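You operate a simulated robot arm through the tools that you are given. There is no shell and no other tool.

You are at the controls of a simulated robot arm. One attempt, no reset.

JOB
Rinse the hanging cup at the sink and swing it to VAT.
Fine: run water into it, close the water, empty it by the grey button; leave the purple dial and the ribbed cups.

The check looks at the end state, three seconds after you hand in, the way a careful person would. Anything else that was tipped, shoved, dropped, spilled or broken makes it a failure.

ROBOT AND FRAMES
A 6-joint arm with a two-finger parallel gripper, fixed in place. Base frame: the origin is at the foot of the arm, x ahead of it, y to its left, z up; the work surface is at about z = 0.8. Lengths are in m, angles in degrees, forces in N, time in s.
With the tool pointing down near the work surface it reaches from about 0.26 to 0.68 m from the base axis. Its first joint turns from -66.0 to 66.0 degrees. Payload 2.9 kg.
The TCP is the grasp point between the finger pads, 0.03 m short of the fingertips. In the tool frame z runs along the fingers and y along their closing line. The gripper opens to 0.11 m. The fingers are 0.02 m wide and 0.01 m thick; the gripper's body (0.048 by 0.112 m) begins 0.055 m behind the TCP.
Orientation is told as [roll, pitch, yaw] about the base's x, y, z axes, in that order, counted from this pose: with the fingers straight down and closing along the base's y, the tool's x points along the base's -x, its y along +y and its z along -z.

CONTROLS
- The arm moves only by the tool move_arm. Its argument "moves" is a list of rows, each a list of 6 numbers: the shift along the tool's x, y, z in m, then the turn, a rotation vector about the tool's x, y, z in degrees. In form: [[dx, dy, dz, ax, ay, az], ...]. A call has 1 to 20 rows; each row shifts and turns the commanded pose from where the row before left it, along the tool's axes as they then stand. "gripper" is the finger opening in m, from 0 to 0.11, set as the call begins (left out, the last holds). Rows are played at 5 a second. More than 0.05 m and 8.6 degrees between two rows, or a gripper value outside its range, and nothing of the call is played. A pose out of reach is approached as far as the arm can. The call stops where the force on the tool passes 40 N (or 10 N more than at its start, if that is more) or the arm is blocked; 0.2 s more then pass. Each finger travels about 0.108 m/s and halts on what it meets, pressing with about 44 N; the grip force reading is that of the motor and also rises with nothing between the fingers. The clock runs only during rows and for 0.2 s after the last one: add rows that do not move to give the fingers time. The reply holds the time, the measured pose of the TCP, the force on the tool along the base axes, the opening and the grip force, in the units named above and with some noise, with the torque about the TCP (base axes, N m) and any sound that the robot's microphone picked up, and new pictures: "views" is both (left out), scene, wrist or none.
- Cameras (640 x 400 px; columns grow to the right, rows downward): "scene" is fixed at [0.0834, 0.4277, 1.3752]; the picture's right is [-0.79, -0.61, 0.00], its down [-0.33, 0.42, -0.85] and it looks along [0.52, -0.67, -0.53] (base axes); focal length 214 px, centre (320, 200). "wrist" rides on the gripper at [0.072, 0.017, -0.103] in the tool frame; the picture's right is [-0.23, 0.97, 0.00], its down [-0.76, -0.18, -0.62] and it looks along [-0.61, -0.14, 0.78] (tool axes); focal length 222 px, centre (320, 200). There is no depth. A picture from a camera that has moved, and an enlarged one, comes with that camera's place and axes in the base frame and with its lens. The place of the scene camera against the robot may be out by one fixed shift of up to 0.025 m in any direction.
- zoom(camera, box): a new picture of the part [left, top, right, bottom] of that camera's present view, enlarged. It takes no simulated time.
- sign_off(): hands the job in; it is judged then, once.

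Places have to be worked out from the pictures, the camera data and where the tool is seen. Open the gripper and draw the arm clear of the work before you hand the job in, unless the task says otherwise.

The tools are called after "Call:" as a command line: name --pt "numbers of a row" for each row, then --argument value for the rest, lists and objects as JSON in quotes. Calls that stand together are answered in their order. move_arm: Moves the arm, as the interface text tells. Its arguments: {"type":"object","properties":{"moves":{"type":"array","items":{"type":"array","items":{"type":"number"}}},"gripper":{"type":"number"},"views":{"type":"string","enum":["both","scene","wrist","none"]}},"required":["moves"]} The other tools are called the same way: zoom (camera, box) takes an enlarged picture of a part of a camera's view; sign_off () hands the job in.

At the start:

```text
clock: 0.0
eef_pos: [0.3541, 0.1574, 1.306]
tool_rot: [0.0, -0.1, 0.0]
force: [0.4, 0.6, 0.7]
torque: [0.02, 0.0, -0.01]
gripper_width: 0.11
grip_force: 0.0
```

scene: 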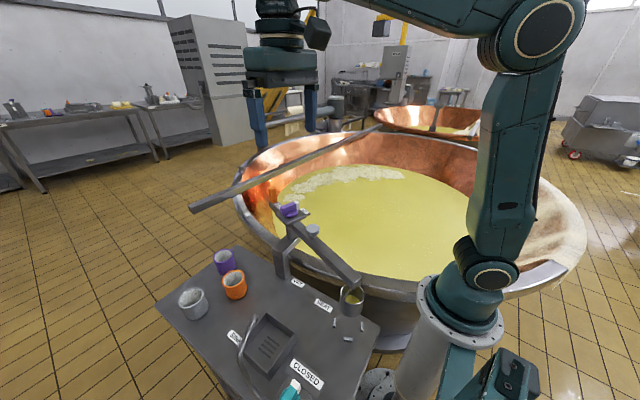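
wrist: 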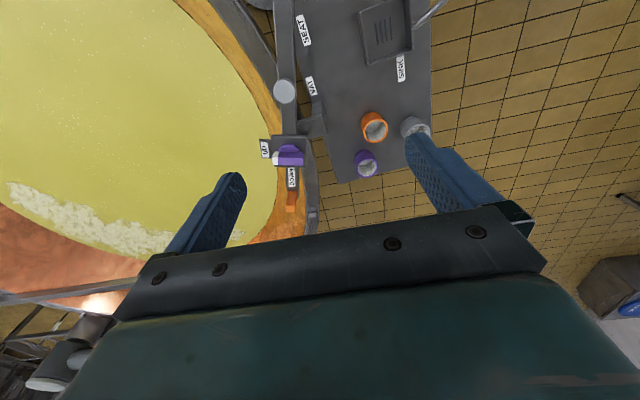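

I'll look at the scene in more detail before moving: the swing arm with the hanging cup, the sink, the tap handle and the buttons.

Call:
zoom --camera "scene" --box '[220, 260, 400, 400]'

Call:
zoom --camera "scene" --box '[240, 180, 400, 320]'

Call:
zoom --camera "wrist" --box '[230, 0, 470, 220]'

```text
2.86 times, centred on (310, 330) of scene
camera zoom: at [0.0834, 0.4277, 1.3752], right [-0.79, -0.61, 0.0], down [-0.33, 0.42, -0.85], along [0.52, -0.67, -0.53], focal length 613 px, centre (349, -171)
```

zoom: 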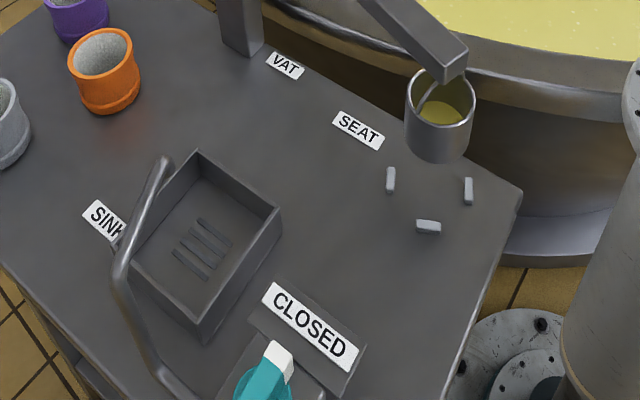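

```text
2.86 times, centred on (320, 250) of scene
camera zoom: at [0.0834, 0.4277, 1.3752], right [-0.79, -0.61, 0.0], down [-0.33, 0.42, -0.85], along [0.52, -0.67, -0.53], focal length 613 px, centre (320, 57)
```

zoom: 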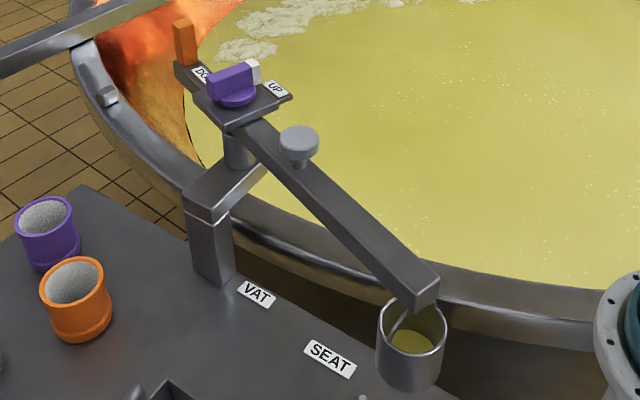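

```text
1.82 times, centred on (350, 110) of wrist
camera zoom: at [0.2809, 0.1741, 1.4089], right [0.23, 0.97, 0.0], down [0.76, -0.18, 0.62], along [0.61, -0.14, -0.78], focal length 404 px, centre (266, 364)
```

zoom: 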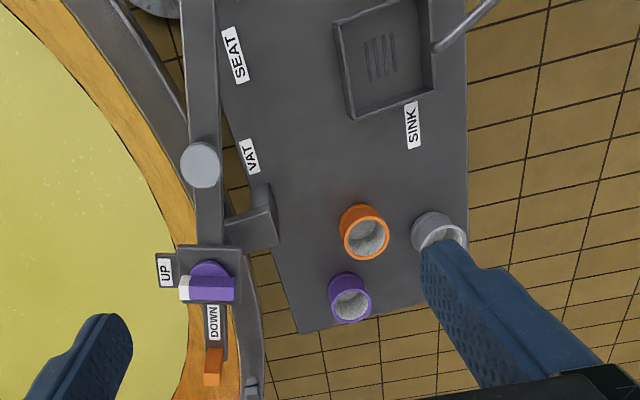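

The boom pivots near (0.48, 0.06), with the cup hanging over the three pegs at SEAT. The sink is around (0.33, 0.31) and the teal tap handle around (0.22, 0.35). I'll move the wrist camera over toward the sink and tap at a safe height for a better look.

Call:
move_arm --pt "0.01 0.04 0 0 0 0" --pt "0.01 0.04 0 0 0 0" --pt "0.01 0.04 0 0 0 0" --pt "0.01 0.04 0 0 0 0" --pt "0 0 0 0 0 0"

```text
clock: 1.2
eef_pos: [0.314, 0.3189, 1.3078]
tool_rot: [0.0, -0.2, 0.0]
force: [-0.4, -0.4, 0.8]
torque: [0.03, -0.01, 0.0]
gripper_width: 0.1099
grip_force: 0.0
camera wrist: at [0.2407, 0.3352, 1.4102], right [0.23, 0.97, 0.0], down [0.76, -0.18, 0.62], along [0.61, -0.14, -0.78], focal length 222 px, centre (320, 200)
```

scene: 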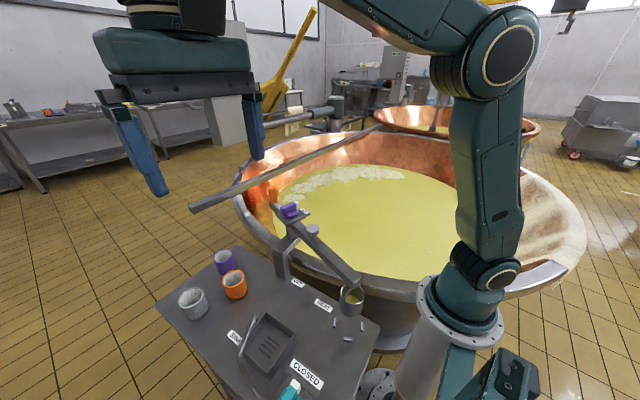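
wrist: 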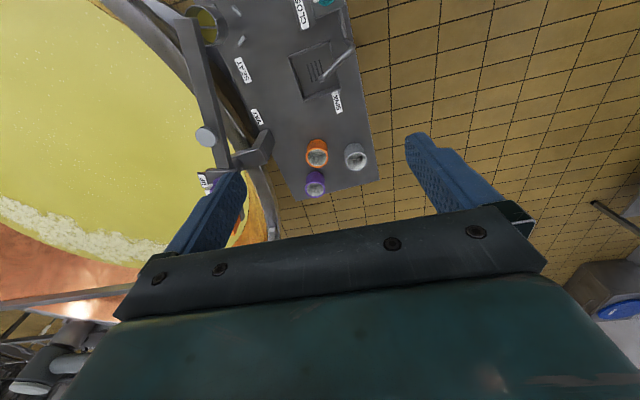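

The tap is at the top edge of the view, so I'll tilt the tool about its y axis to point the wrist camera straight down at the table.

Call:
move_arm --pt "0 0 0 0 8 0" --pt "0 0 0 0 8 0" --pt "0 0 0 0 8 0" --pt "0 0 0 0 8 0" --pt "0 0 0 0 8 0" --pt "0 0 0 0 0 0"

```text
clock: 2.6
eef_pos: [0.2623, 0.2463, 1.1493]
tool_rot: [-0.8, 38.3, 0.0]
force: [0.3, 0.0, -0.1]
torque: [0.0, -0.04, -0.03]
gripper_width: 0.11
grip_force: 0.1
out of reach, approached as far as the arm can: row 2, 3, 4, 5
camera wrist: at [0.269, 0.2633, 1.275], right [0.17, 0.97, -0.15], down [0.99, -0.17, 0.02], along [-0.01, -0.15, -0.99], focal length 222 px, centre (320, 200)
```

scene: 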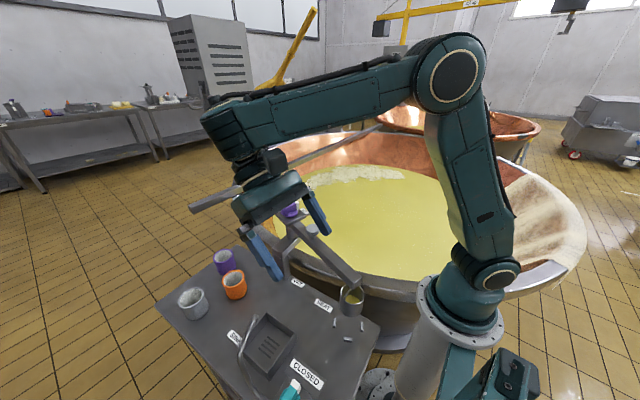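
wrist: 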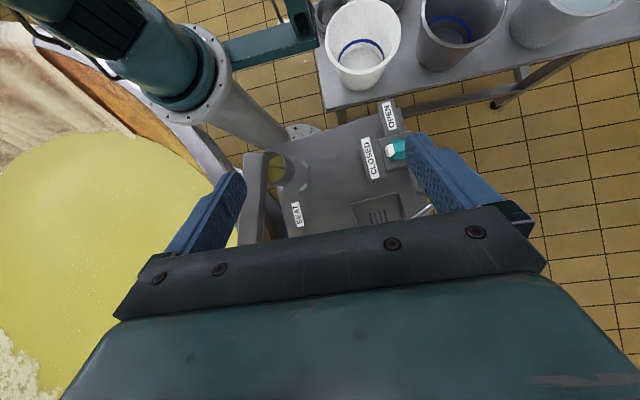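

The tap lever and its OPEN/CLOSED plates are now in view, though the pose was partly out of reach. I'll zoom in on the tap and the cup.

Call:
zoom --camera "wrist" --box '[230, 90, 450, 240]'

Call:
zoom --camera "wrist" --box '[345, 90, 445, 160]'

```text
2.67 times, centred on (340, 165) of wrist
camera zoom: at [0.269, 0.2633, 1.275], right [0.17, 0.97, -0.15], down [0.99, -0.17, 0.02], along [-0.01, -0.15, -0.99], focal length 592 px, centre (267, 293)
```

zoom: 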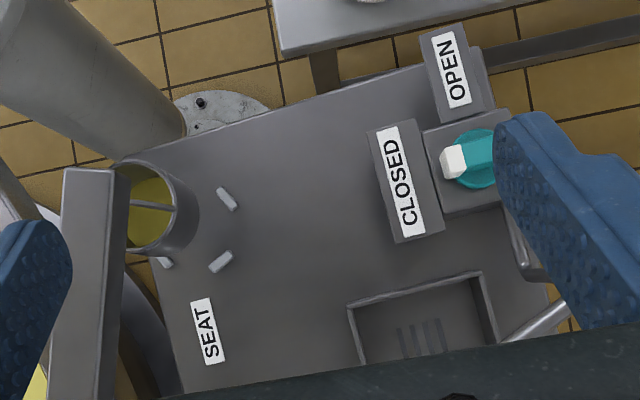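

```text
5.71 times, centred on (395, 125) of wrist
camera zoom: at [0.269, 0.2633, 1.275], right [0.17, 0.97, -0.15], down [0.99, -0.17, 0.02], along [-0.01, -0.15, -0.99], focal length 1269 px, centre (-109, 629)
```

zoom: 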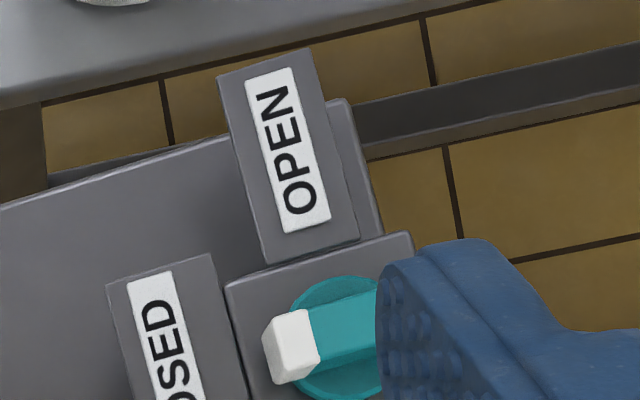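

The white-tipped tap lever points at CLOSED (-y), with OPEN on its -x side. That means a 90° turn clockwise seen from above opens it. I'll undo the tilt and then look at the boom pivot and the vat side.

Call:
move_arm --pt "0 0 0 0 -8 0" --pt "0 0 0 0 -8 0" --pt "0 0 0 0 -8 0" --pt "0 0 0 0 -8 0" --pt "0 0 0 0 -8 0" --pt "0 0 0 0 0 0"

```text
clock: 4.0
eef_pos: [0.2963, 0.2643, 1.2301]
tool_rot: [-0.3, -0.1, 0.0]
force: [-0.1, -1.5, -0.3]
torque: [0.02, 0.01, 0.01]
gripper_width: 0.1098
grip_force: 0.1
out of reach, approached as far as the arm can: row 2, 3, 4, 5
camera wrist: at [0.2234, 0.2806, 1.334], right [0.23, 0.97, 0.0], down [0.76, -0.18, 0.62], along [0.61, -0.14, -0.78], focal length 222 px, centre (320, 200)
```

scene: 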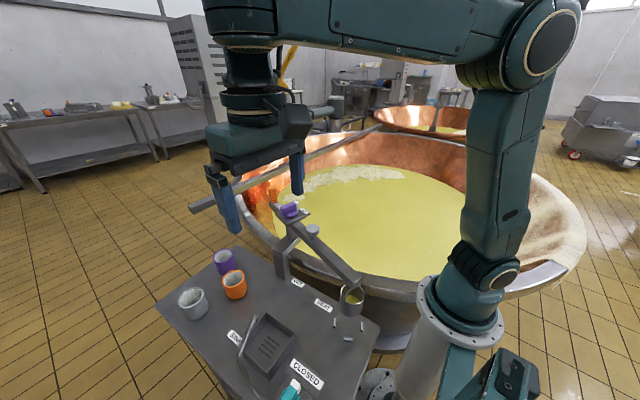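
wrist: 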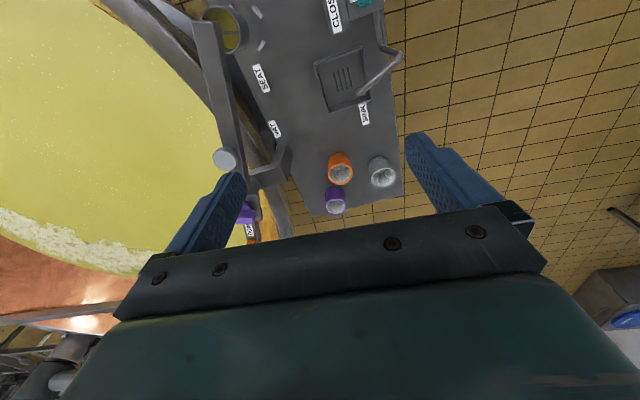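

The arm is back to vertical. I'll zoom in on the sink and spout and on the boom from this angle.

Call:
zoom --camera "wrist" --box '[300, 0, 420, 130]'

Call:
zoom --camera "wrist" --box '[180, 0, 320, 240]'

Call:
zoom --camera "scene" --box '[220, 310, 340, 400]'

```text
3.08 times, centred on (360, 65) of wrist
camera zoom: at [0.2234, 0.2806, 1.334], right [0.23, 0.97, 0.0], down [0.76, -0.18, 0.62], along [0.61, -0.14, -0.78], focal length 684 px, centre (197, 615)
```

zoom: 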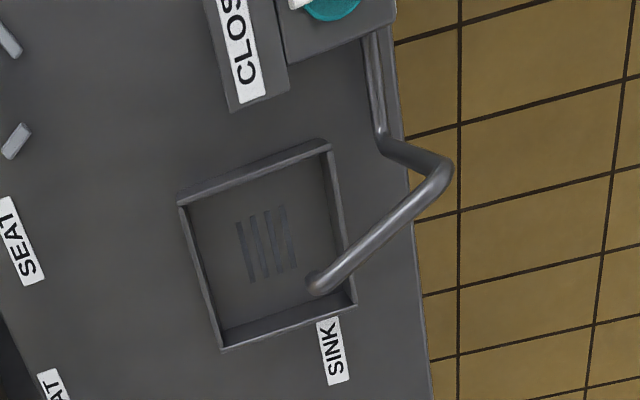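

```text
1.67 times, centred on (250, 120) of wrist
camera zoom: at [0.2234, 0.2806, 1.334], right [0.23, 0.97, 0.0], down [0.76, -0.18, 0.62], along [0.61, -0.14, -0.78], focal length 370 px, centre (437, 333)
```

zoom: 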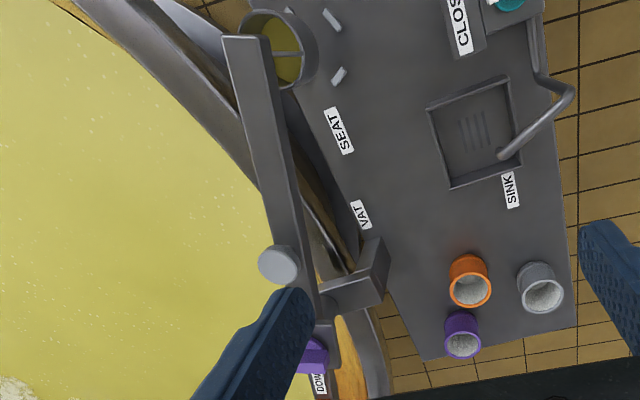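

```text
4.44 times, centred on (280, 355) of scene
camera zoom: at [0.0834, 0.4277, 1.3752], right [-0.79, -0.61, 0.0], down [-0.33, 0.42, -0.85], along [0.52, -0.67, -0.53], focal length 953 px, centre (498, -489)
```

zoom: 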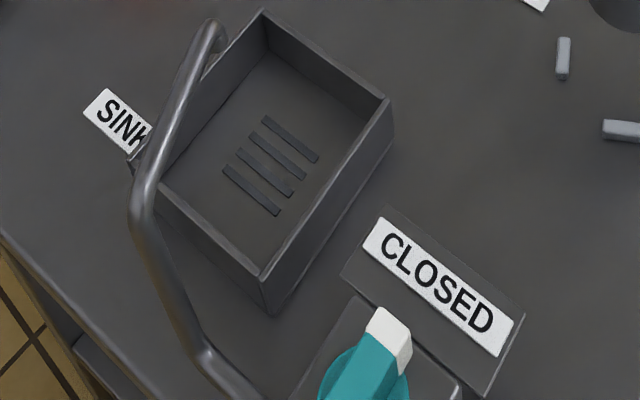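

Combining the views, I get:
- The boom top is at z≈0.99 and its end is near (0.19, 0.146).
- The cup rim is at about (0.20, 0.148, 0.92).
- The spout end is at about (0.32, 0.32, 0.965).

Next I'll get a closer look at the pivot, the dial and the vat.

Call:
move_arm --pt "-0.008 -0.045 0 0 0 0" --pt "-0.008 -0.045 0 0 0 0" --pt "-0.008 -0.045 0 0 0 0" --pt "-0.008 -0.045 0 0 0 0" --pt "0 -0.03 0 0 0 0" --pt "0 0 0 0 0 0"

```text
clock: 5.4
eef_pos: [0.3331, 0.0559, 1.2478]
tool_rot: [0.0, 0.1, 0.0]
force: [0.3, 0.3, 0.0]
torque: [-0.02, 0.0, 0.04]
gripper_width: 0.1103
grip_force: 0.1
out of reach, approached as far as the arm can: row 1, 2, 3, 5
camera wrist: at [0.26, 0.0721, 1.3517], right [0.23, 0.97, 0.0], down [0.76, -0.18, 0.62], along [0.61, -0.14, -0.78], focal length 222 px, centre (320, 200)
```

scene: 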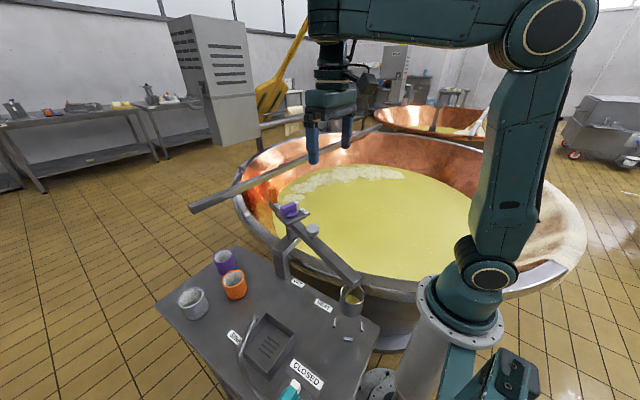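
wrist: 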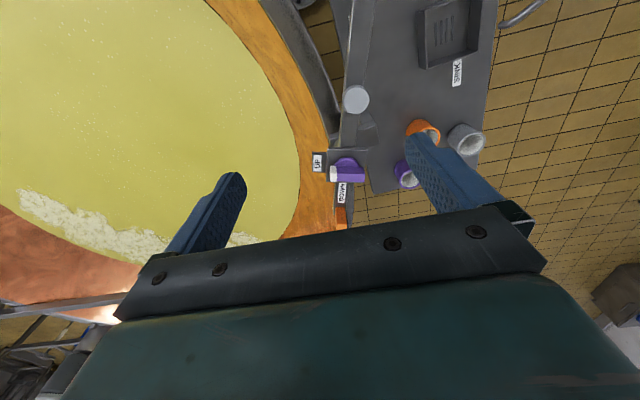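

Call:
zoom --camera "wrist" --box '[280, 60, 410, 240]'

Call:
zoom --camera "scene" --box '[250, 190, 370, 290]'

```text
2.22 times, centred on (345, 150) of wrist
camera zoom: at [0.26, 0.0721, 1.3517], right [0.23, 0.97, 0.0], down [0.76, -0.18, 0.62], along [0.61, -0.14, -0.78], focal length 494 px, centre (264, 311)
```

zoom: 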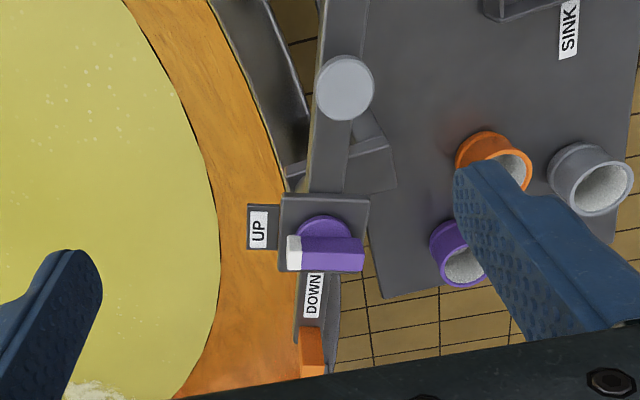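

```text
4.00 times, centred on (310, 240) of scene
camera zoom: at [0.0834, 0.4277, 1.3752], right [-0.79, -0.61, 0.0], down [-0.33, 0.42, -0.85], along [0.52, -0.67, -0.53], focal length 858 px, centre (360, 40)
```

zoom: 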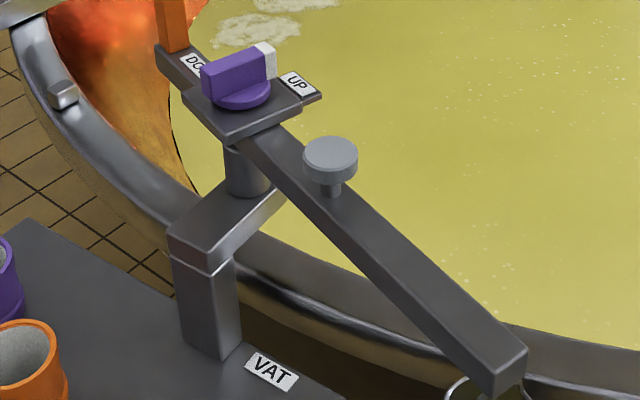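

Triangulating the new views gives:
- The pivot is at about (0.455, 0.073), with the dial plate at z≈1.02.
- The grey button top is at about (0.351, 0.1015, 1.031).
- The boom points at about 164.6°. The sink centre is at about 118.5° and the cup hangs at radius ≈0.266, so the cup should land right over the sink.

I'll go above the boom at radius 0.165 and turn the fingers to straddle it.

Call:
move_arm --pt "0.00925 0.01525 0.042 0 0 0" --pt "0.00925 0.01525 0.042 0 0 0" --pt "0.00925 0.01525 0.042 0 0 0" --pt "0.00925 0.01525 0.032 0 0 0" --pt "0 0 0 0 0 7.7" --pt "0 0 0 0 0 7.7" --pt "0 0 0 0 0 0" --gripper 0.08

```text
clock: 7.0
eef_pos: [0.339, 0.1322, 1.2416]
tool_rot: [-0.1, 0.0, -15.5]
force: [0.0, -0.6, -0.3]
torque: [-0.01, 0.04, -0.02]
gripper_width: 0.08
grip_force: 0.1
out of reach, approached as far as the arm can: row 1, 2, 3, 4
camera wrist: at [0.2722, 0.1666, 1.3455], right [0.48, 0.88, 0.0], down [0.69, -0.37, 0.62], along [0.55, -0.3, -0.78], focal length 222 px, centre (320, 200)
```

scene: 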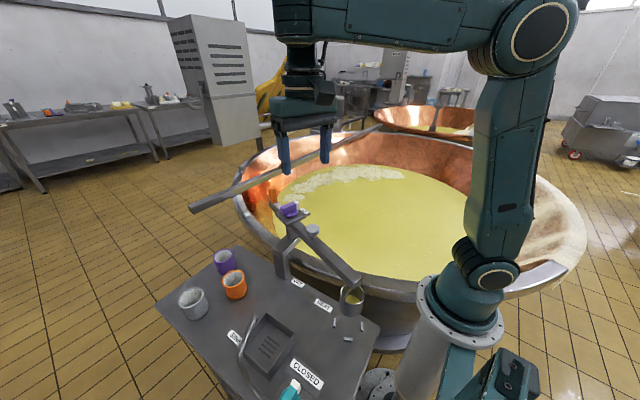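
wrist: 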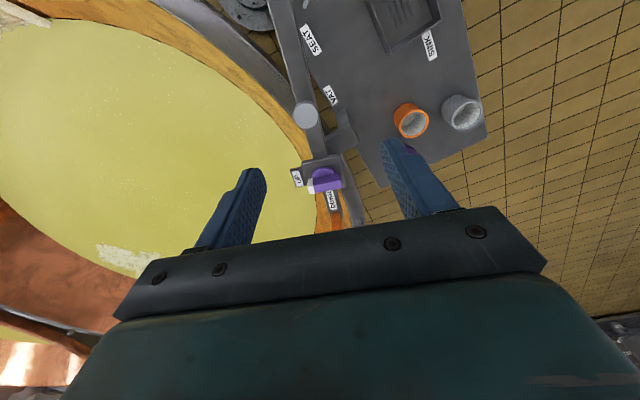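

The arm has an inner reach limit up at this height. I'll move out a little, descend, and then come inward at the lower height.

Call:
move_arm --pt "-0.0257 0.0196 0 0 0 0" --pt "-0.0257 0.0196 0 0 0 0" --pt "0 0 0.035 0 0 0" --pt "0 0 0.035 0 0 0" --pt "0 0 0.035 0 0 0" --pt "0 0 0.035 0 0 0" --pt "0 0 0 0 0 0" --views "scene"

```text
clock: 8.6
eef_pos: [0.3985, 0.1547, 1.1021]
tool_rot: [0.0, -0.1, -15.4]
force: [-0.5, 0.5, -0.1]
torque: [-0.01, 0.03, 0.01]
gripper_width: 0.0801
grip_force: 0.1
```

scene: 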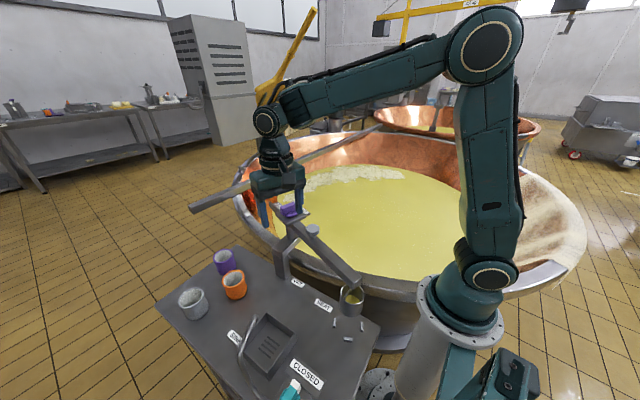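

That worked. Now I'll move inward at this height to sit over the boom at about (0.296, 0.117).

Call:
move_arm --pt "0.0296 -0.0212 0 0 0 0" --pt "0.0296 -0.0212 0 0 0 0" --pt "0.0296 -0.0212 0 0 0 0" --pt "0 0 0 0 0 0"

```text
clock: 9.6
eef_pos: [0.2951, 0.1176, 1.1022]
tool_rot: [0.0, -0.1, -15.3]
force: [0.7, 0.7, 0.6]
torque: [-0.05, 0.03, 0.0]
gripper_width: 0.0799
grip_force: 0.0
camera wrist: at [0.2286, 0.1525, 1.2049], right [0.48, 0.88, 0.0], down [0.69, -0.37, 0.62], along [0.55, -0.3, -0.78], focal length 222 px, centre (320, 200)
```

scene: 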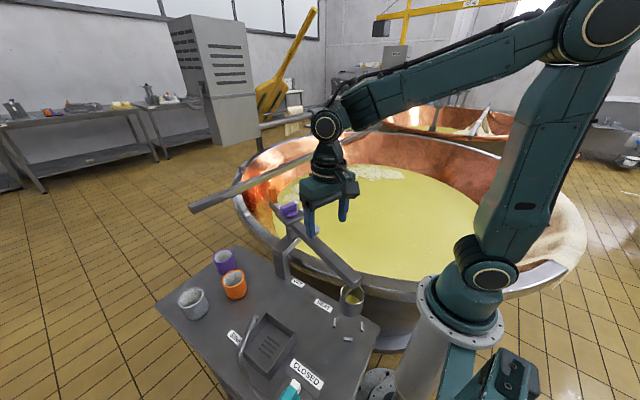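
wrist: 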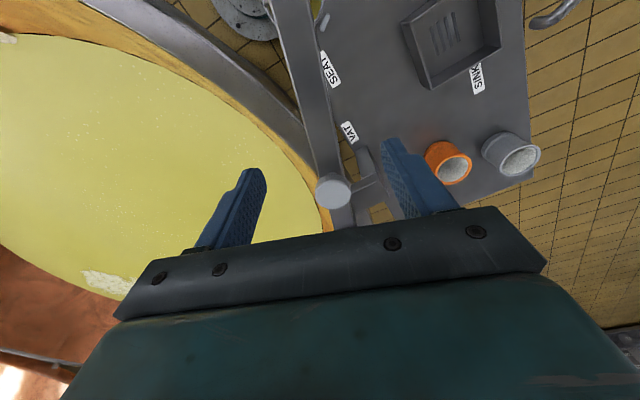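

The boom lies between the fingers as predicted. I'll descend to straddle it, then close to a loose cage.

Call:
move_arm --pt "0 0 0.03 0 0 0" --pt "0 0 0.03 0 0 0" --pt "0 0 0.03 0 0 0" --pt "0 0 0.025 0 0 0" --pt "0 0 0 0 0 0"

```text
clock: 10.8
eef_pos: [0.2966, 0.1164, 0.9861]
tool_rot: [0.0, -0.1, -15.4]
force: [0.5, 0.1, -1.2]
torque: [-0.02, 0.0, 0.02]
gripper_width: 0.0799
grip_force: 0.1
camera wrist: at [0.2295, 0.152, 1.0891], right [0.48, 0.88, 0.0], down [0.69, -0.37, 0.62], along [0.55, -0.3, -0.78], focal length 222 px, centre (320, 200)
```

scene: 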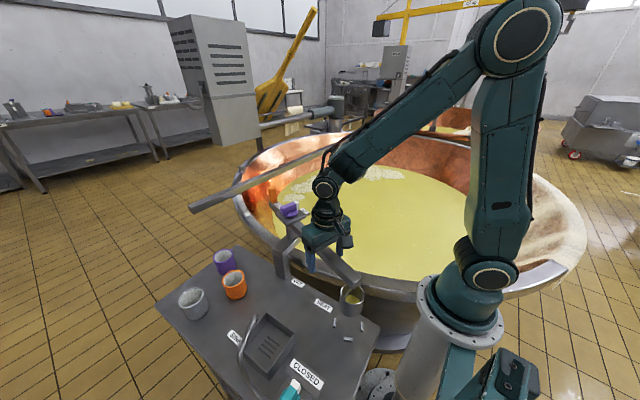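
wrist: 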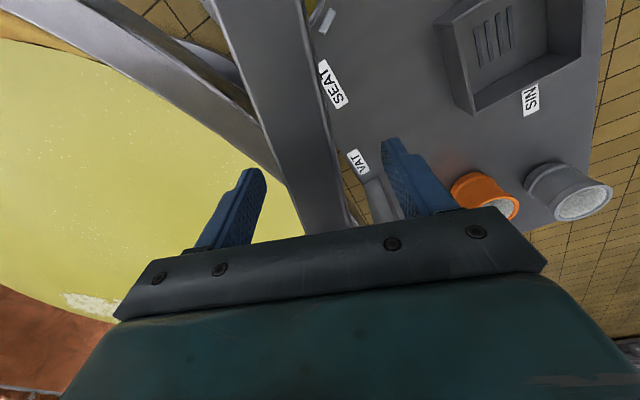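

The fingers straddle the boom, so I'll close to a loose cage of about 0.042 m. Then I'll start a slow swing toward the sink about the pivot, about 10° first, watching the forces.

Call:
move_arm --pt "0 0 0 0 0 0" --pt "0 0 0 0 0 0" --pt "-0.0001 0.00572 0 0 0 2" --pt "-0.0001 0.00572 0 0 0 2" --pt "-0.0001 0.00572 0 0 0 2" --pt "-0.0001 0.00572 0 0 0 2" --pt "-0.0001 0.00572 0 0 0 2" --pt "0 0 0 0 0 0" --gripper 0.042

```text
clock: 12.6
eef_pos: [0.3064, 0.1448, 0.9888]
tool_rot: [0.1, -0.1, -25.4]
force: [0.3, -0.7, 0.9]
torque: [0.0, 0.03, 0.01]
gripper_width: 0.0425
grip_force: 0.2
camera wrist: at [0.247, 0.1906, 1.0904], right [0.62, 0.78, 0.0], down [0.61, -0.49, 0.62], along [0.49, -0.39, -0.78], focal length 222 px, centre (320, 200)
```

scene: 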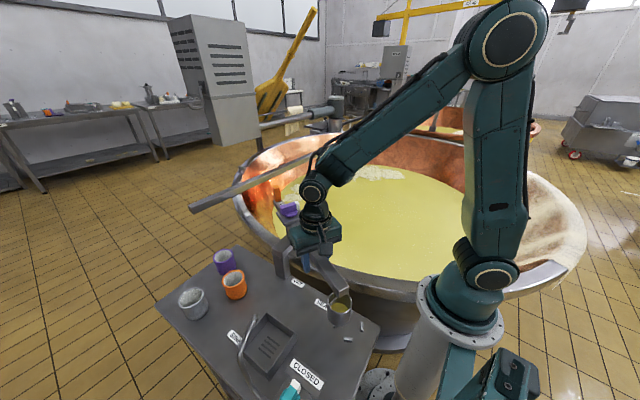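
wrist: 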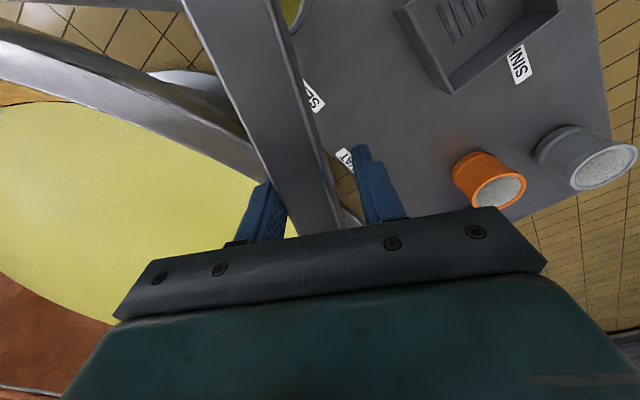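

The boom follows freely with no noticeable force. I'll continue another 24° and check clearance to the spout and sink.

Call:
move_arm --pt "-0.0001 0.00572 0 0 0 2" --pt "-0.0001 0.00572 0 0 0 2" --pt "-0.0001 0.00572 0 0 0 2" --pt "-0.0001 0.00572 0 0 0 2" --pt "-0.0001 0.00572 0 0 0 2" --pt "-0.0001 0.00572 0 0 0 2" --pt "-0.0001 0.00572 0 0 0 2" --pt "-0.0001 0.00572 0 0 0 2" --pt "-0.0001 0.00572 0 0 0 2" --pt "-0.0001 0.00572 0 0 0 2" --pt "-0.0001 0.00572 0 0 0 2" --pt "-0.0001 0.00572 0 0 0 2" --pt "0 0 0 0 0 0"

Call:
zoom --camera "scene" --box '[220, 260, 380, 400]'

```text
clock: 15.4
eef_pos: [0.3471, 0.1987, 0.9874]
tool_rot: [-0.1, -0.2, -49.4]
force: [0.3, 0.1, -0.4]
torque: [0.0, -0.04, 0.0]
gripper_width: 0.0424
grip_force: 0.1
camera wrist: at [0.3119, 0.2642, 1.0903], right [0.89, 0.46, 0.0], down [0.36, -0.69, 0.62], along [0.29, -0.55, -0.78], focal length 222 px, centre (320, 200)
```

scene: 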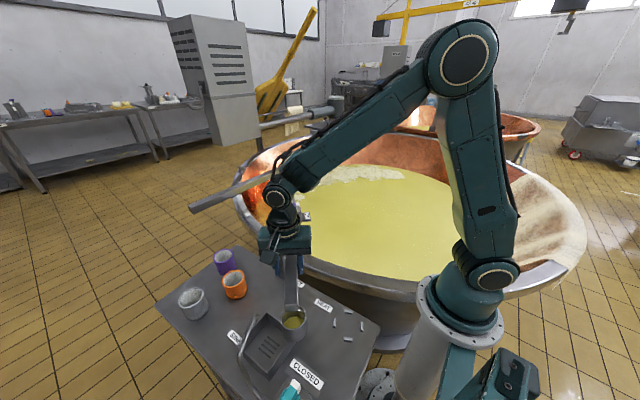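
wrist: 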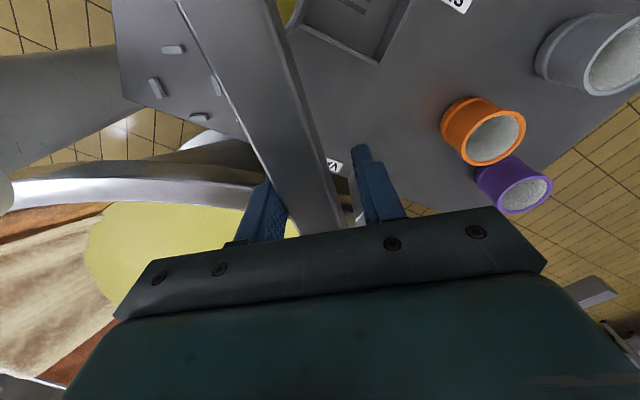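

```text
2.86 times, centred on (300, 330) of scene
camera zoom: at [0.0834, 0.4277, 1.3752], right [-0.79, -0.61, 0.0], down [-0.33, 0.42, -0.85], along [0.52, -0.67, -0.53], focal length 613 px, centre (377, -171)
```

zoom: 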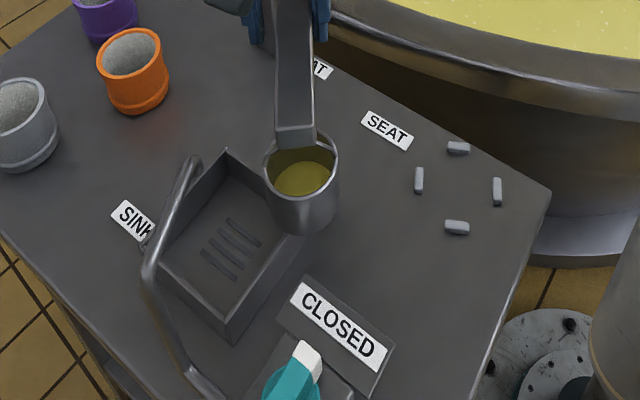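

The cup is now approaching the sink, with the boom at about 132°. I'll swing 8° more and check the spout against the cup rim and boom.

Call:
move_arm --pt "-0.0001 0.00572 0 0 0 2" --pt "-0.0001 0.00572 0 0 0 2" --pt "-0.0001 0.00572 0 0 0 2" --pt "-0.0001 0.00572 0 0 0 2" --pt "0 0 0 0 0 0"

Call:
zoom --camera "scene" --box '[220, 290, 330, 390]'

```text
clock: 16.6
eef_pos: [0.3662, 0.2122, 0.9869]
tool_rot: [0.1, -0.2, -57.5]
force: [-1.2, 0.3, 0.6]
torque: [-0.02, 0.01, 0.0]
gripper_width: 0.0423
grip_force: 0.2
camera wrist: at [0.34, 0.2817, 1.0909], right [0.94, 0.33, 0.0], down [0.26, -0.74, 0.62], along [0.21, -0.59, -0.78], focal length 222 px, centre (320, 200)
```

scene: 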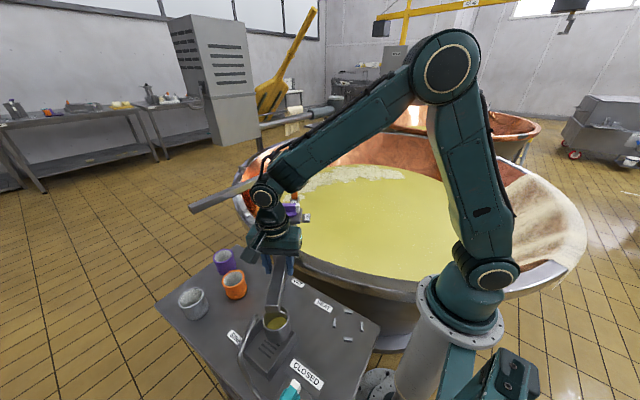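
wrist: 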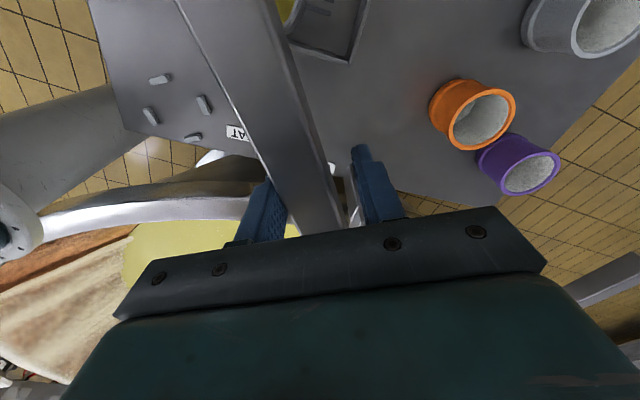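

```text
4.00 times, centred on (275, 340) of scene
camera zoom: at [0.0834, 0.4277, 1.3752], right [-0.79, -0.61, 0.0], down [-0.33, 0.42, -0.85], along [0.52, -0.67, -0.53], focal length 858 px, centre (500, -360)
```

zoom: 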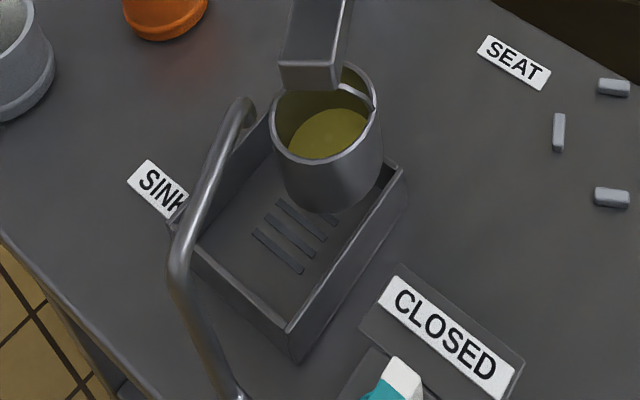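

The cup is over the basin at about 124° and needs roughly 6° more to centre under the spout. The boom end looks like it will pass just clear of the spout bend, so I'll go in small steps.

Call:
move_arm --pt "-0.0001 0.0043 0 0 0 1.5" --pt "-0.0001 0.0043 0 0 0 1.5" --pt "0 0 0 0 0 0" --views "scene"

Call:
zoom --camera "scene" --box '[220, 290, 330, 390]'

```text
clock: 17.4
eef_pos: [0.3748, 0.2166, 0.9867]
tool_rot: [0.1, -0.2, -60.4]
force: [0.0, -0.2, 0.3]
torque: [0.06, 0.03, 0.03]
gripper_width: 0.042
grip_force: 0.1
```

scene: 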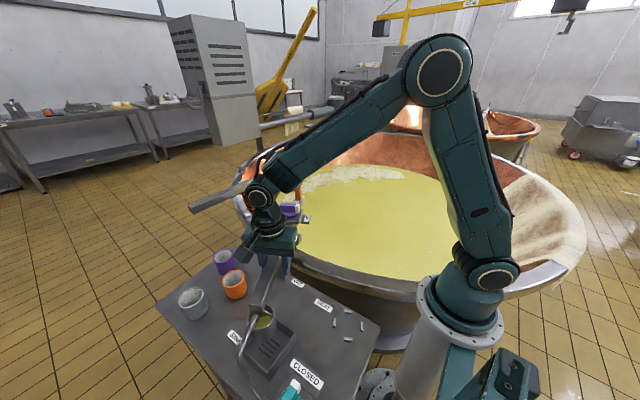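

```text
4.00 times, centred on (275, 340) of scene
camera zoom: at [0.0834, 0.4277, 1.3752], right [-0.79, -0.61, 0.0], down [-0.33, 0.42, -0.85], along [0.52, -0.67, -0.53], focal length 858 px, centre (500, -360)
```

zoom: 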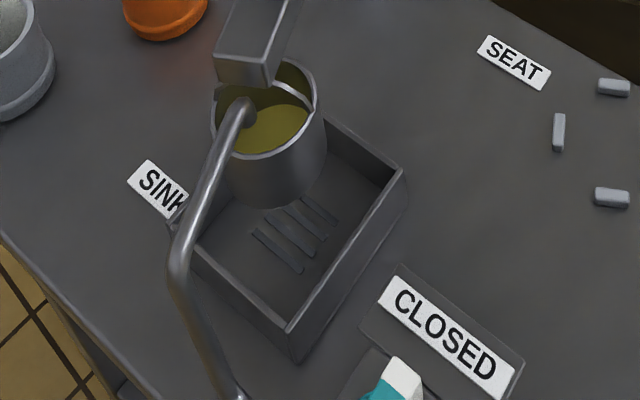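

The boom settled a few degrees ahead, apparently into a detent, and the cup is now centred under the spout over the sink. I'll open the fingers and lift straight off the boom.

Call:
move_arm --pt "0 0 0 0 0 0" --pt "0 0 0 0 0 0" --pt "0 0 -0.03 0 0 0" --pt "0 0 -0.04 0 0 0" --pt "0 0 -0.04 0 0 0" --pt "0 0 0 0 0 0" --gripper 0.08

Call:
zoom --camera "scene" --box '[220, 290, 330, 390]'

```text
clock: 18.8
eef_pos: [0.3716, 0.2166, 1.097]
tool_rot: [0.1, -0.1, -60.3]
force: [0.6, -0.1, 0.3]
torque: [-0.02, -0.02, -0.02]
gripper_width: 0.08
grip_force: 0.0
camera wrist: at [0.3505, 0.2866, 1.2008], right [0.96, 0.28, 0.0], down [0.22, -0.75, 0.62], along [0.18, -0.6, -0.78], focal length 222 px, centre (320, 200)
```

scene: 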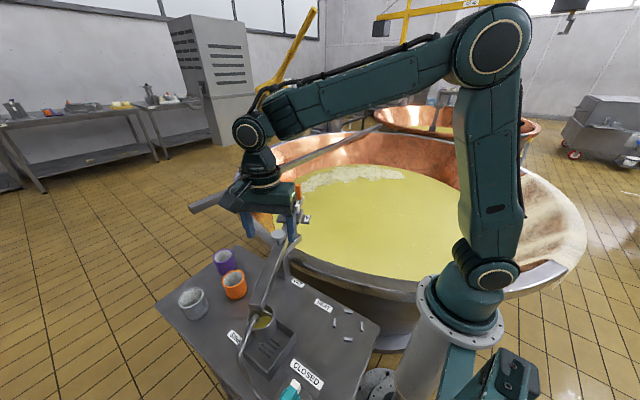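
wrist: 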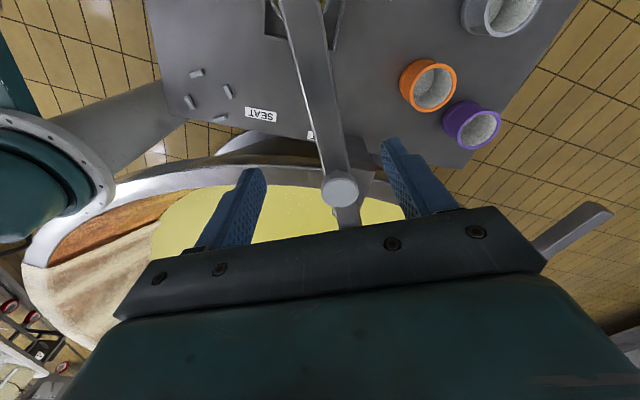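

```text
4.00 times, centred on (275, 340) of scene
camera zoom: at [0.0834, 0.4277, 1.3752], right [-0.79, -0.61, 0.0], down [-0.33, 0.42, -0.85], along [0.52, -0.67, -0.53], focal length 858 px, centre (500, -360)
```

zoom: 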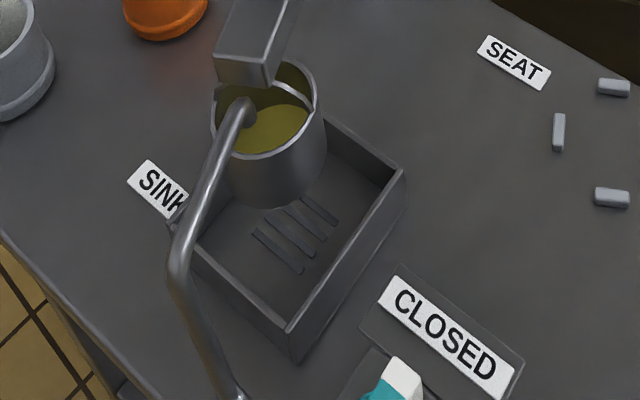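

The boom stays put at about 117°, so SINK is a detent. Now I'll turn the tool to yaw +90°, so the fingers close along x across the tap bar, before going to the tap.

Call:
move_arm --pt "0 0 0 0 0 -7.9" --pt "0 0 0 0 0 -7.9" --pt "0 0 0 0 0 -7.9" --pt "0 0 0 0 0 -7.9" --pt "0 0 0 0 0 -7.9" --pt "0 0 0 0 0 -7.9" --pt "0 0 0 0 0 -7.9" --pt "0 0 0 0 0 -7.9" --pt "0 0 0 0 0 -7.9" --pt "0 0 0 0 0 -7.9" --pt "0 0 0 0 0 -7.9" --pt "0 0 0 0 0 -7.9" --pt "0 0 0 0 0 -7.9" --pt "0 0 0 0 0 -7.9" --pt "0 0 0 0 0 -7.9" --pt "0 0 0 0 0 -7.9" --pt "0 0 0 0 0 -7.9" --pt "0 0 0 0 0 -7.9" --pt "0 0 0 0 0 -8.1" --pt "0 0 0 0 0 0" --views "scene"

```text
clock: 23.0
eef_pos: [0.3719, 0.2172, 1.0974]
tool_rot: [-0.1, 0.0, 90.0]
force: [0.4, -0.4, -0.7]
torque: [-0.03, -0.03, 0.01]
gripper_width: 0.0801
grip_force: 0.1
```

scene: 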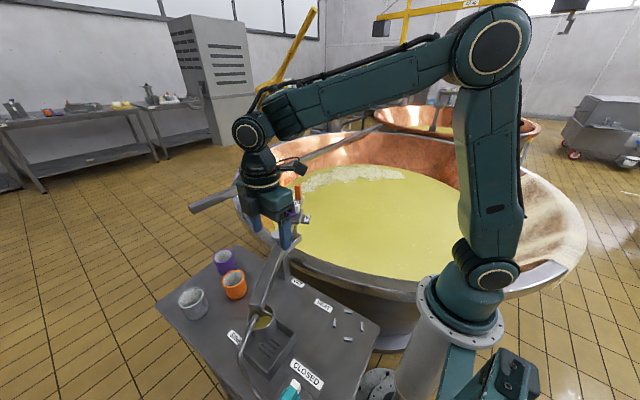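

Yaw is at +90°. I'll move over the tap at a safe height and look down at the lever.

Call:
move_arm --pt "-0.0256 0.0344 0 0 0 0" --pt "-0.0256 0.0344 0 0 0 0" --pt "-0.0256 0.0344 0 0 0 0" --pt "-0.0256 0.0344 0 0 0 0" --pt "-0.0256 0.0344 0 0 0 0" --pt "0 0 0 0 0 0"

```text
clock: 24.4
eef_pos: [0.199, 0.3438, 1.0959]
tool_rot: [-0.1, 0.0, 90.0]
force: [-0.1, 0.4, -0.4]
torque: [-0.01, 0.01, 0.0]
gripper_width: 0.0803
grip_force: 0.0
camera wrist: at [0.1822, 0.2707, 1.1993], right [-0.97, 0.23, 0.0], down [0.18, 0.76, 0.62], along [0.14, 0.61, -0.78], focal length 222 px, centre (320, 200)
```

scene: 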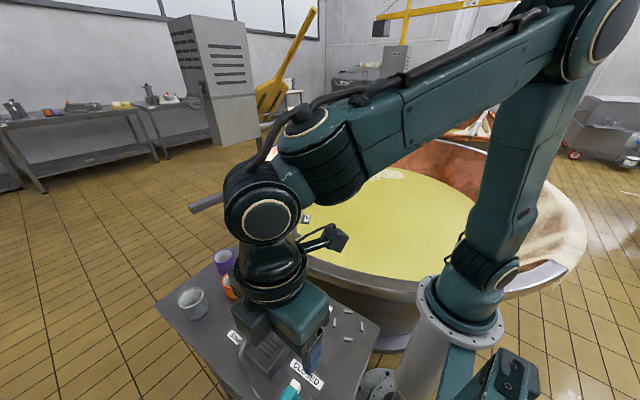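
wrist: 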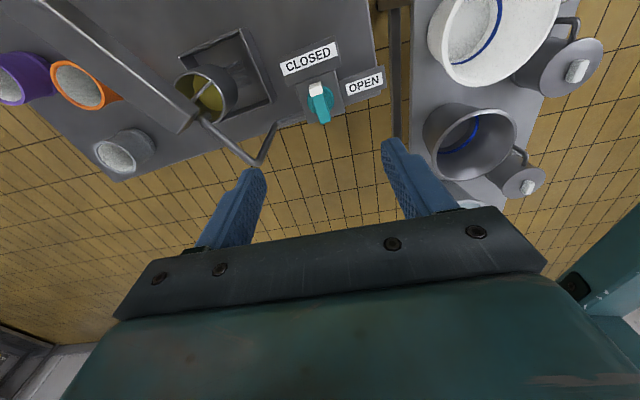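

Call:
zoom --camera "wrist" --box '[270, 30, 400, 130]'

Call:
zoom --camera "wrist" --box '[160, 20, 290, 170]'

Call:
zoom --camera "scene" --box '[260, 340, 340, 400]'

```text
4.00 times, centred on (335, 80) of wrist
camera zoom: at [0.1822, 0.2707, 1.1993], right [-0.97, 0.23, 0.0], down [0.18, 0.76, 0.62], along [0.14, 0.61, -0.78], focal length 888 px, centre (260, 680)
```

zoom: 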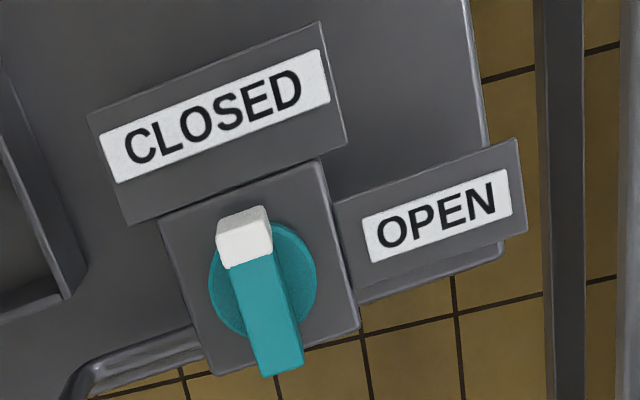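

```text
2.67 times, centred on (225, 95) of wrist
camera zoom: at [0.1822, 0.2707, 1.1993], right [-0.97, 0.23, 0.0], down [0.18, 0.76, 0.62], along [0.14, 0.61, -0.78], focal length 592 px, centre (573, 480)
```

zoom: 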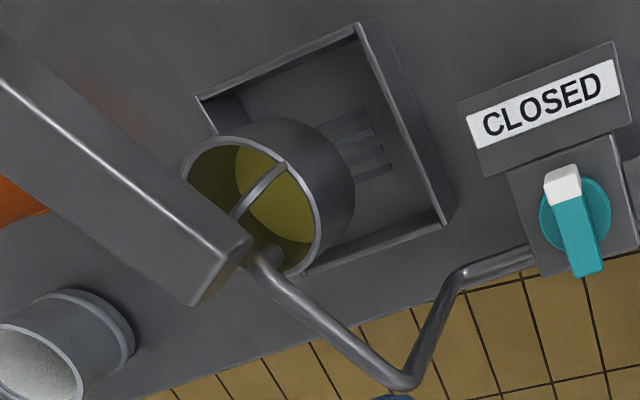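

```text
6.67 times, centred on (300, 370) of scene
camera zoom: at [0.0834, 0.4277, 1.3752], right [-0.79, -0.61, 0.0], down [-0.33, 0.42, -0.85], along [0.52, -0.67, -0.53], focal length 1430 px, centre (453, -933)
```

zoom: 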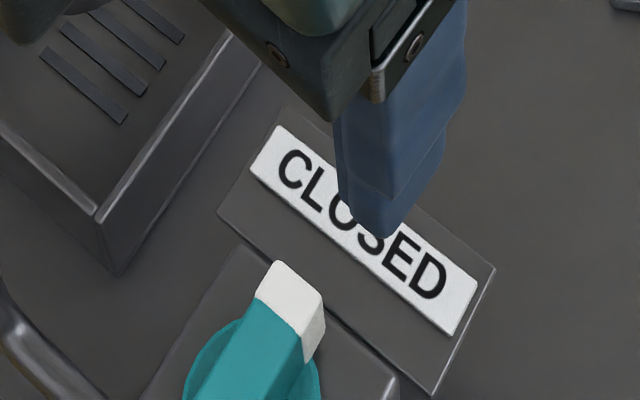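

Measured from the wrist views, the tap disc is at about (0.200, 0.356, 0.864). The bar on it is about 0.02 m wide along y, with its top near 0.89–0.905. I'll centre over it and come down partway with the fingers moderately open.

Call:
move_arm --pt "-0.006 0 0.03 0 0 0" --pt "-0.0055 0 0.035 0 0 0" --pt "0 0 0.035 0 0 0" --pt "0 0 0.03 0 0 0" --pt "0 0 0 0 0 0" --gripper 0.06

Call:
zoom --camera "wrist" --box '[220, 0, 440, 240]'

```text
clock: 25.6
eef_pos: [0.1999, 0.3568, 0.9663]
tool_rot: [0.0, 0.1, 89.9]
force: [-0.4, -0.1, -0.5]
torque: [-0.03, -0.02, 0.0]
gripper_width: 0.0599
grip_force: 0.1
camera wrist: at [0.1826, 0.2839, 1.0696], right [-0.97, 0.23, 0.0], down [0.18, 0.76, 0.62], along [0.14, 0.61, -0.78], focal length 222 px, centre (320, 200)
```

scene: 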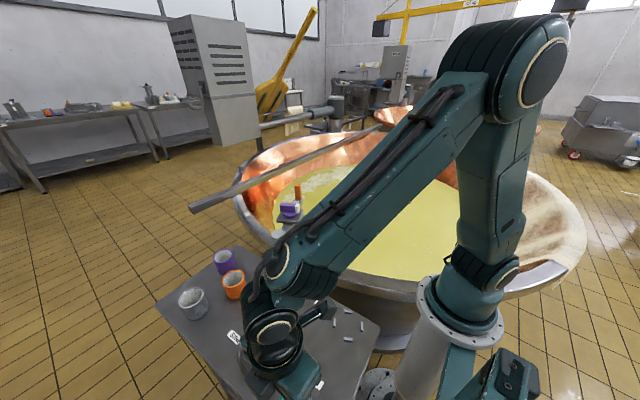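
wrist: 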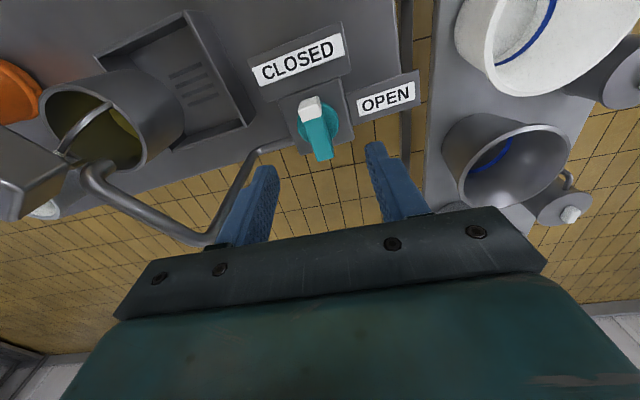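

```text
1.67 times, centred on (330, 120) of wrist
camera zoom: at [0.1826, 0.2839, 1.0696], right [-0.97, 0.23, 0.0], down [0.18, 0.76, 0.62], along [0.14, 0.61, -0.78], focal length 370 px, centre (303, 333)
```

zoom: 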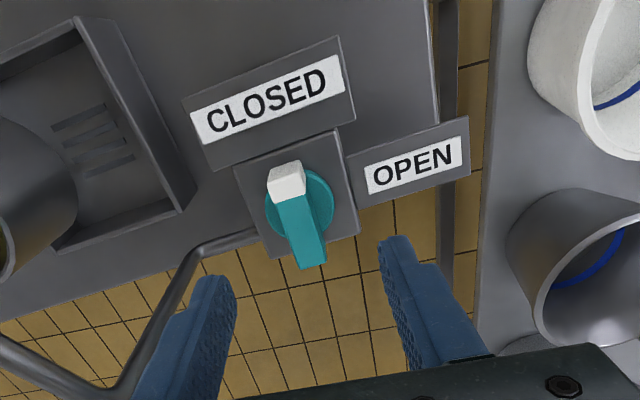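

Call:
zoom --camera "wrist" --box '[280, 80, 360, 170]'

```text
4.44 times, centred on (320, 125) of wrist
camera zoom: at [0.1826, 0.2839, 1.0696], right [-0.97, 0.23, 0.0], down [0.18, 0.76, 0.62], along [0.14, 0.61, -0.78], focal length 987 px, centre (320, 533)
```

zoom: 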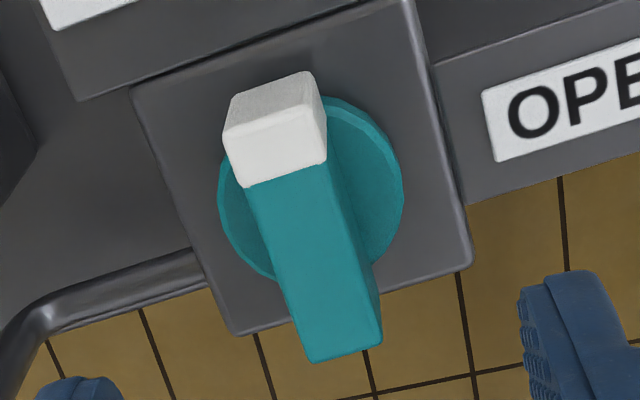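

The bar top is at about 0.905 and is centred near (0.199, 0.353). I'll descend to TCP z≈0.903, which puts the tips just above the disc, and then close on the bar.

Call:
move_arm --pt "0.003 0 0.022 0 0 0" --pt "0 0 0.021 0 0 0" --pt "0 0 0.02 0 0 0" --pt "0 0 0 0 0 0" --views "wrist"

```text
clock: 26.6
eef_pos: [0.2004, 0.3554, 0.903]
tool_rot: [-0.1, 0.1, 89.9]
force: [-0.5, -0.7, -0.9]
torque: [-0.02, -0.02, -0.01]
gripper_width: 0.0601
grip_force: 0.1
camera wrist: at [0.1824, 0.2811, 1.0061], right [-0.97, 0.23, 0.0], down [0.18, 0.76, 0.62], along [0.14, 0.61, -0.78], focal length 222 px, centre (320, 200)
```

wrist: 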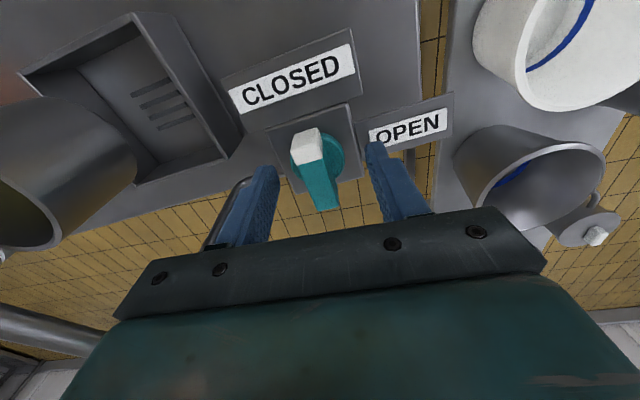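

No contact, and the bar is centred between the fingers. I'll close snugly to about 0.019 without squeezing hard.

Call:
move_arm --pt "0 0 0 0 0 0" --pt "0 0 0 0 0 0" --pt "0 0 0 0 0 0" --gripper 0.019 --views "wrist"

```text
clock: 27.4
eef_pos: [0.2004, 0.3542, 0.904]
tool_rot: [-0.1, 0.0, 89.9]
force: [4.0, -0.8, -0.6]
torque: [0.02, -0.04, 0.06]
gripper_width: 0.0208
grip_force: 1.6
camera wrist: at [0.1826, 0.2811, 1.0064], right [-0.97, 0.23, 0.0], down [0.18, 0.76, 0.62], along [0.14, 0.61, -0.78], focal length 222 px, centre (320, 200)
```

wrist: 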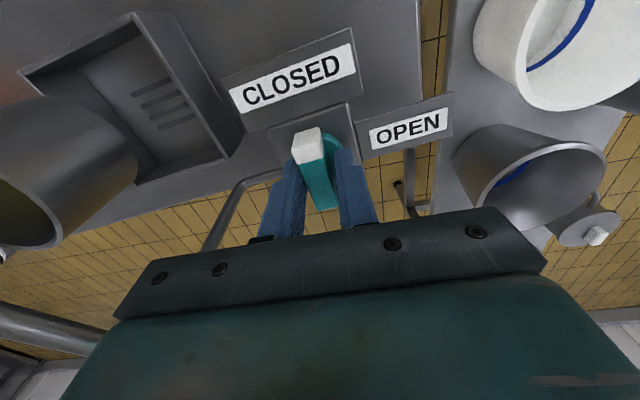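

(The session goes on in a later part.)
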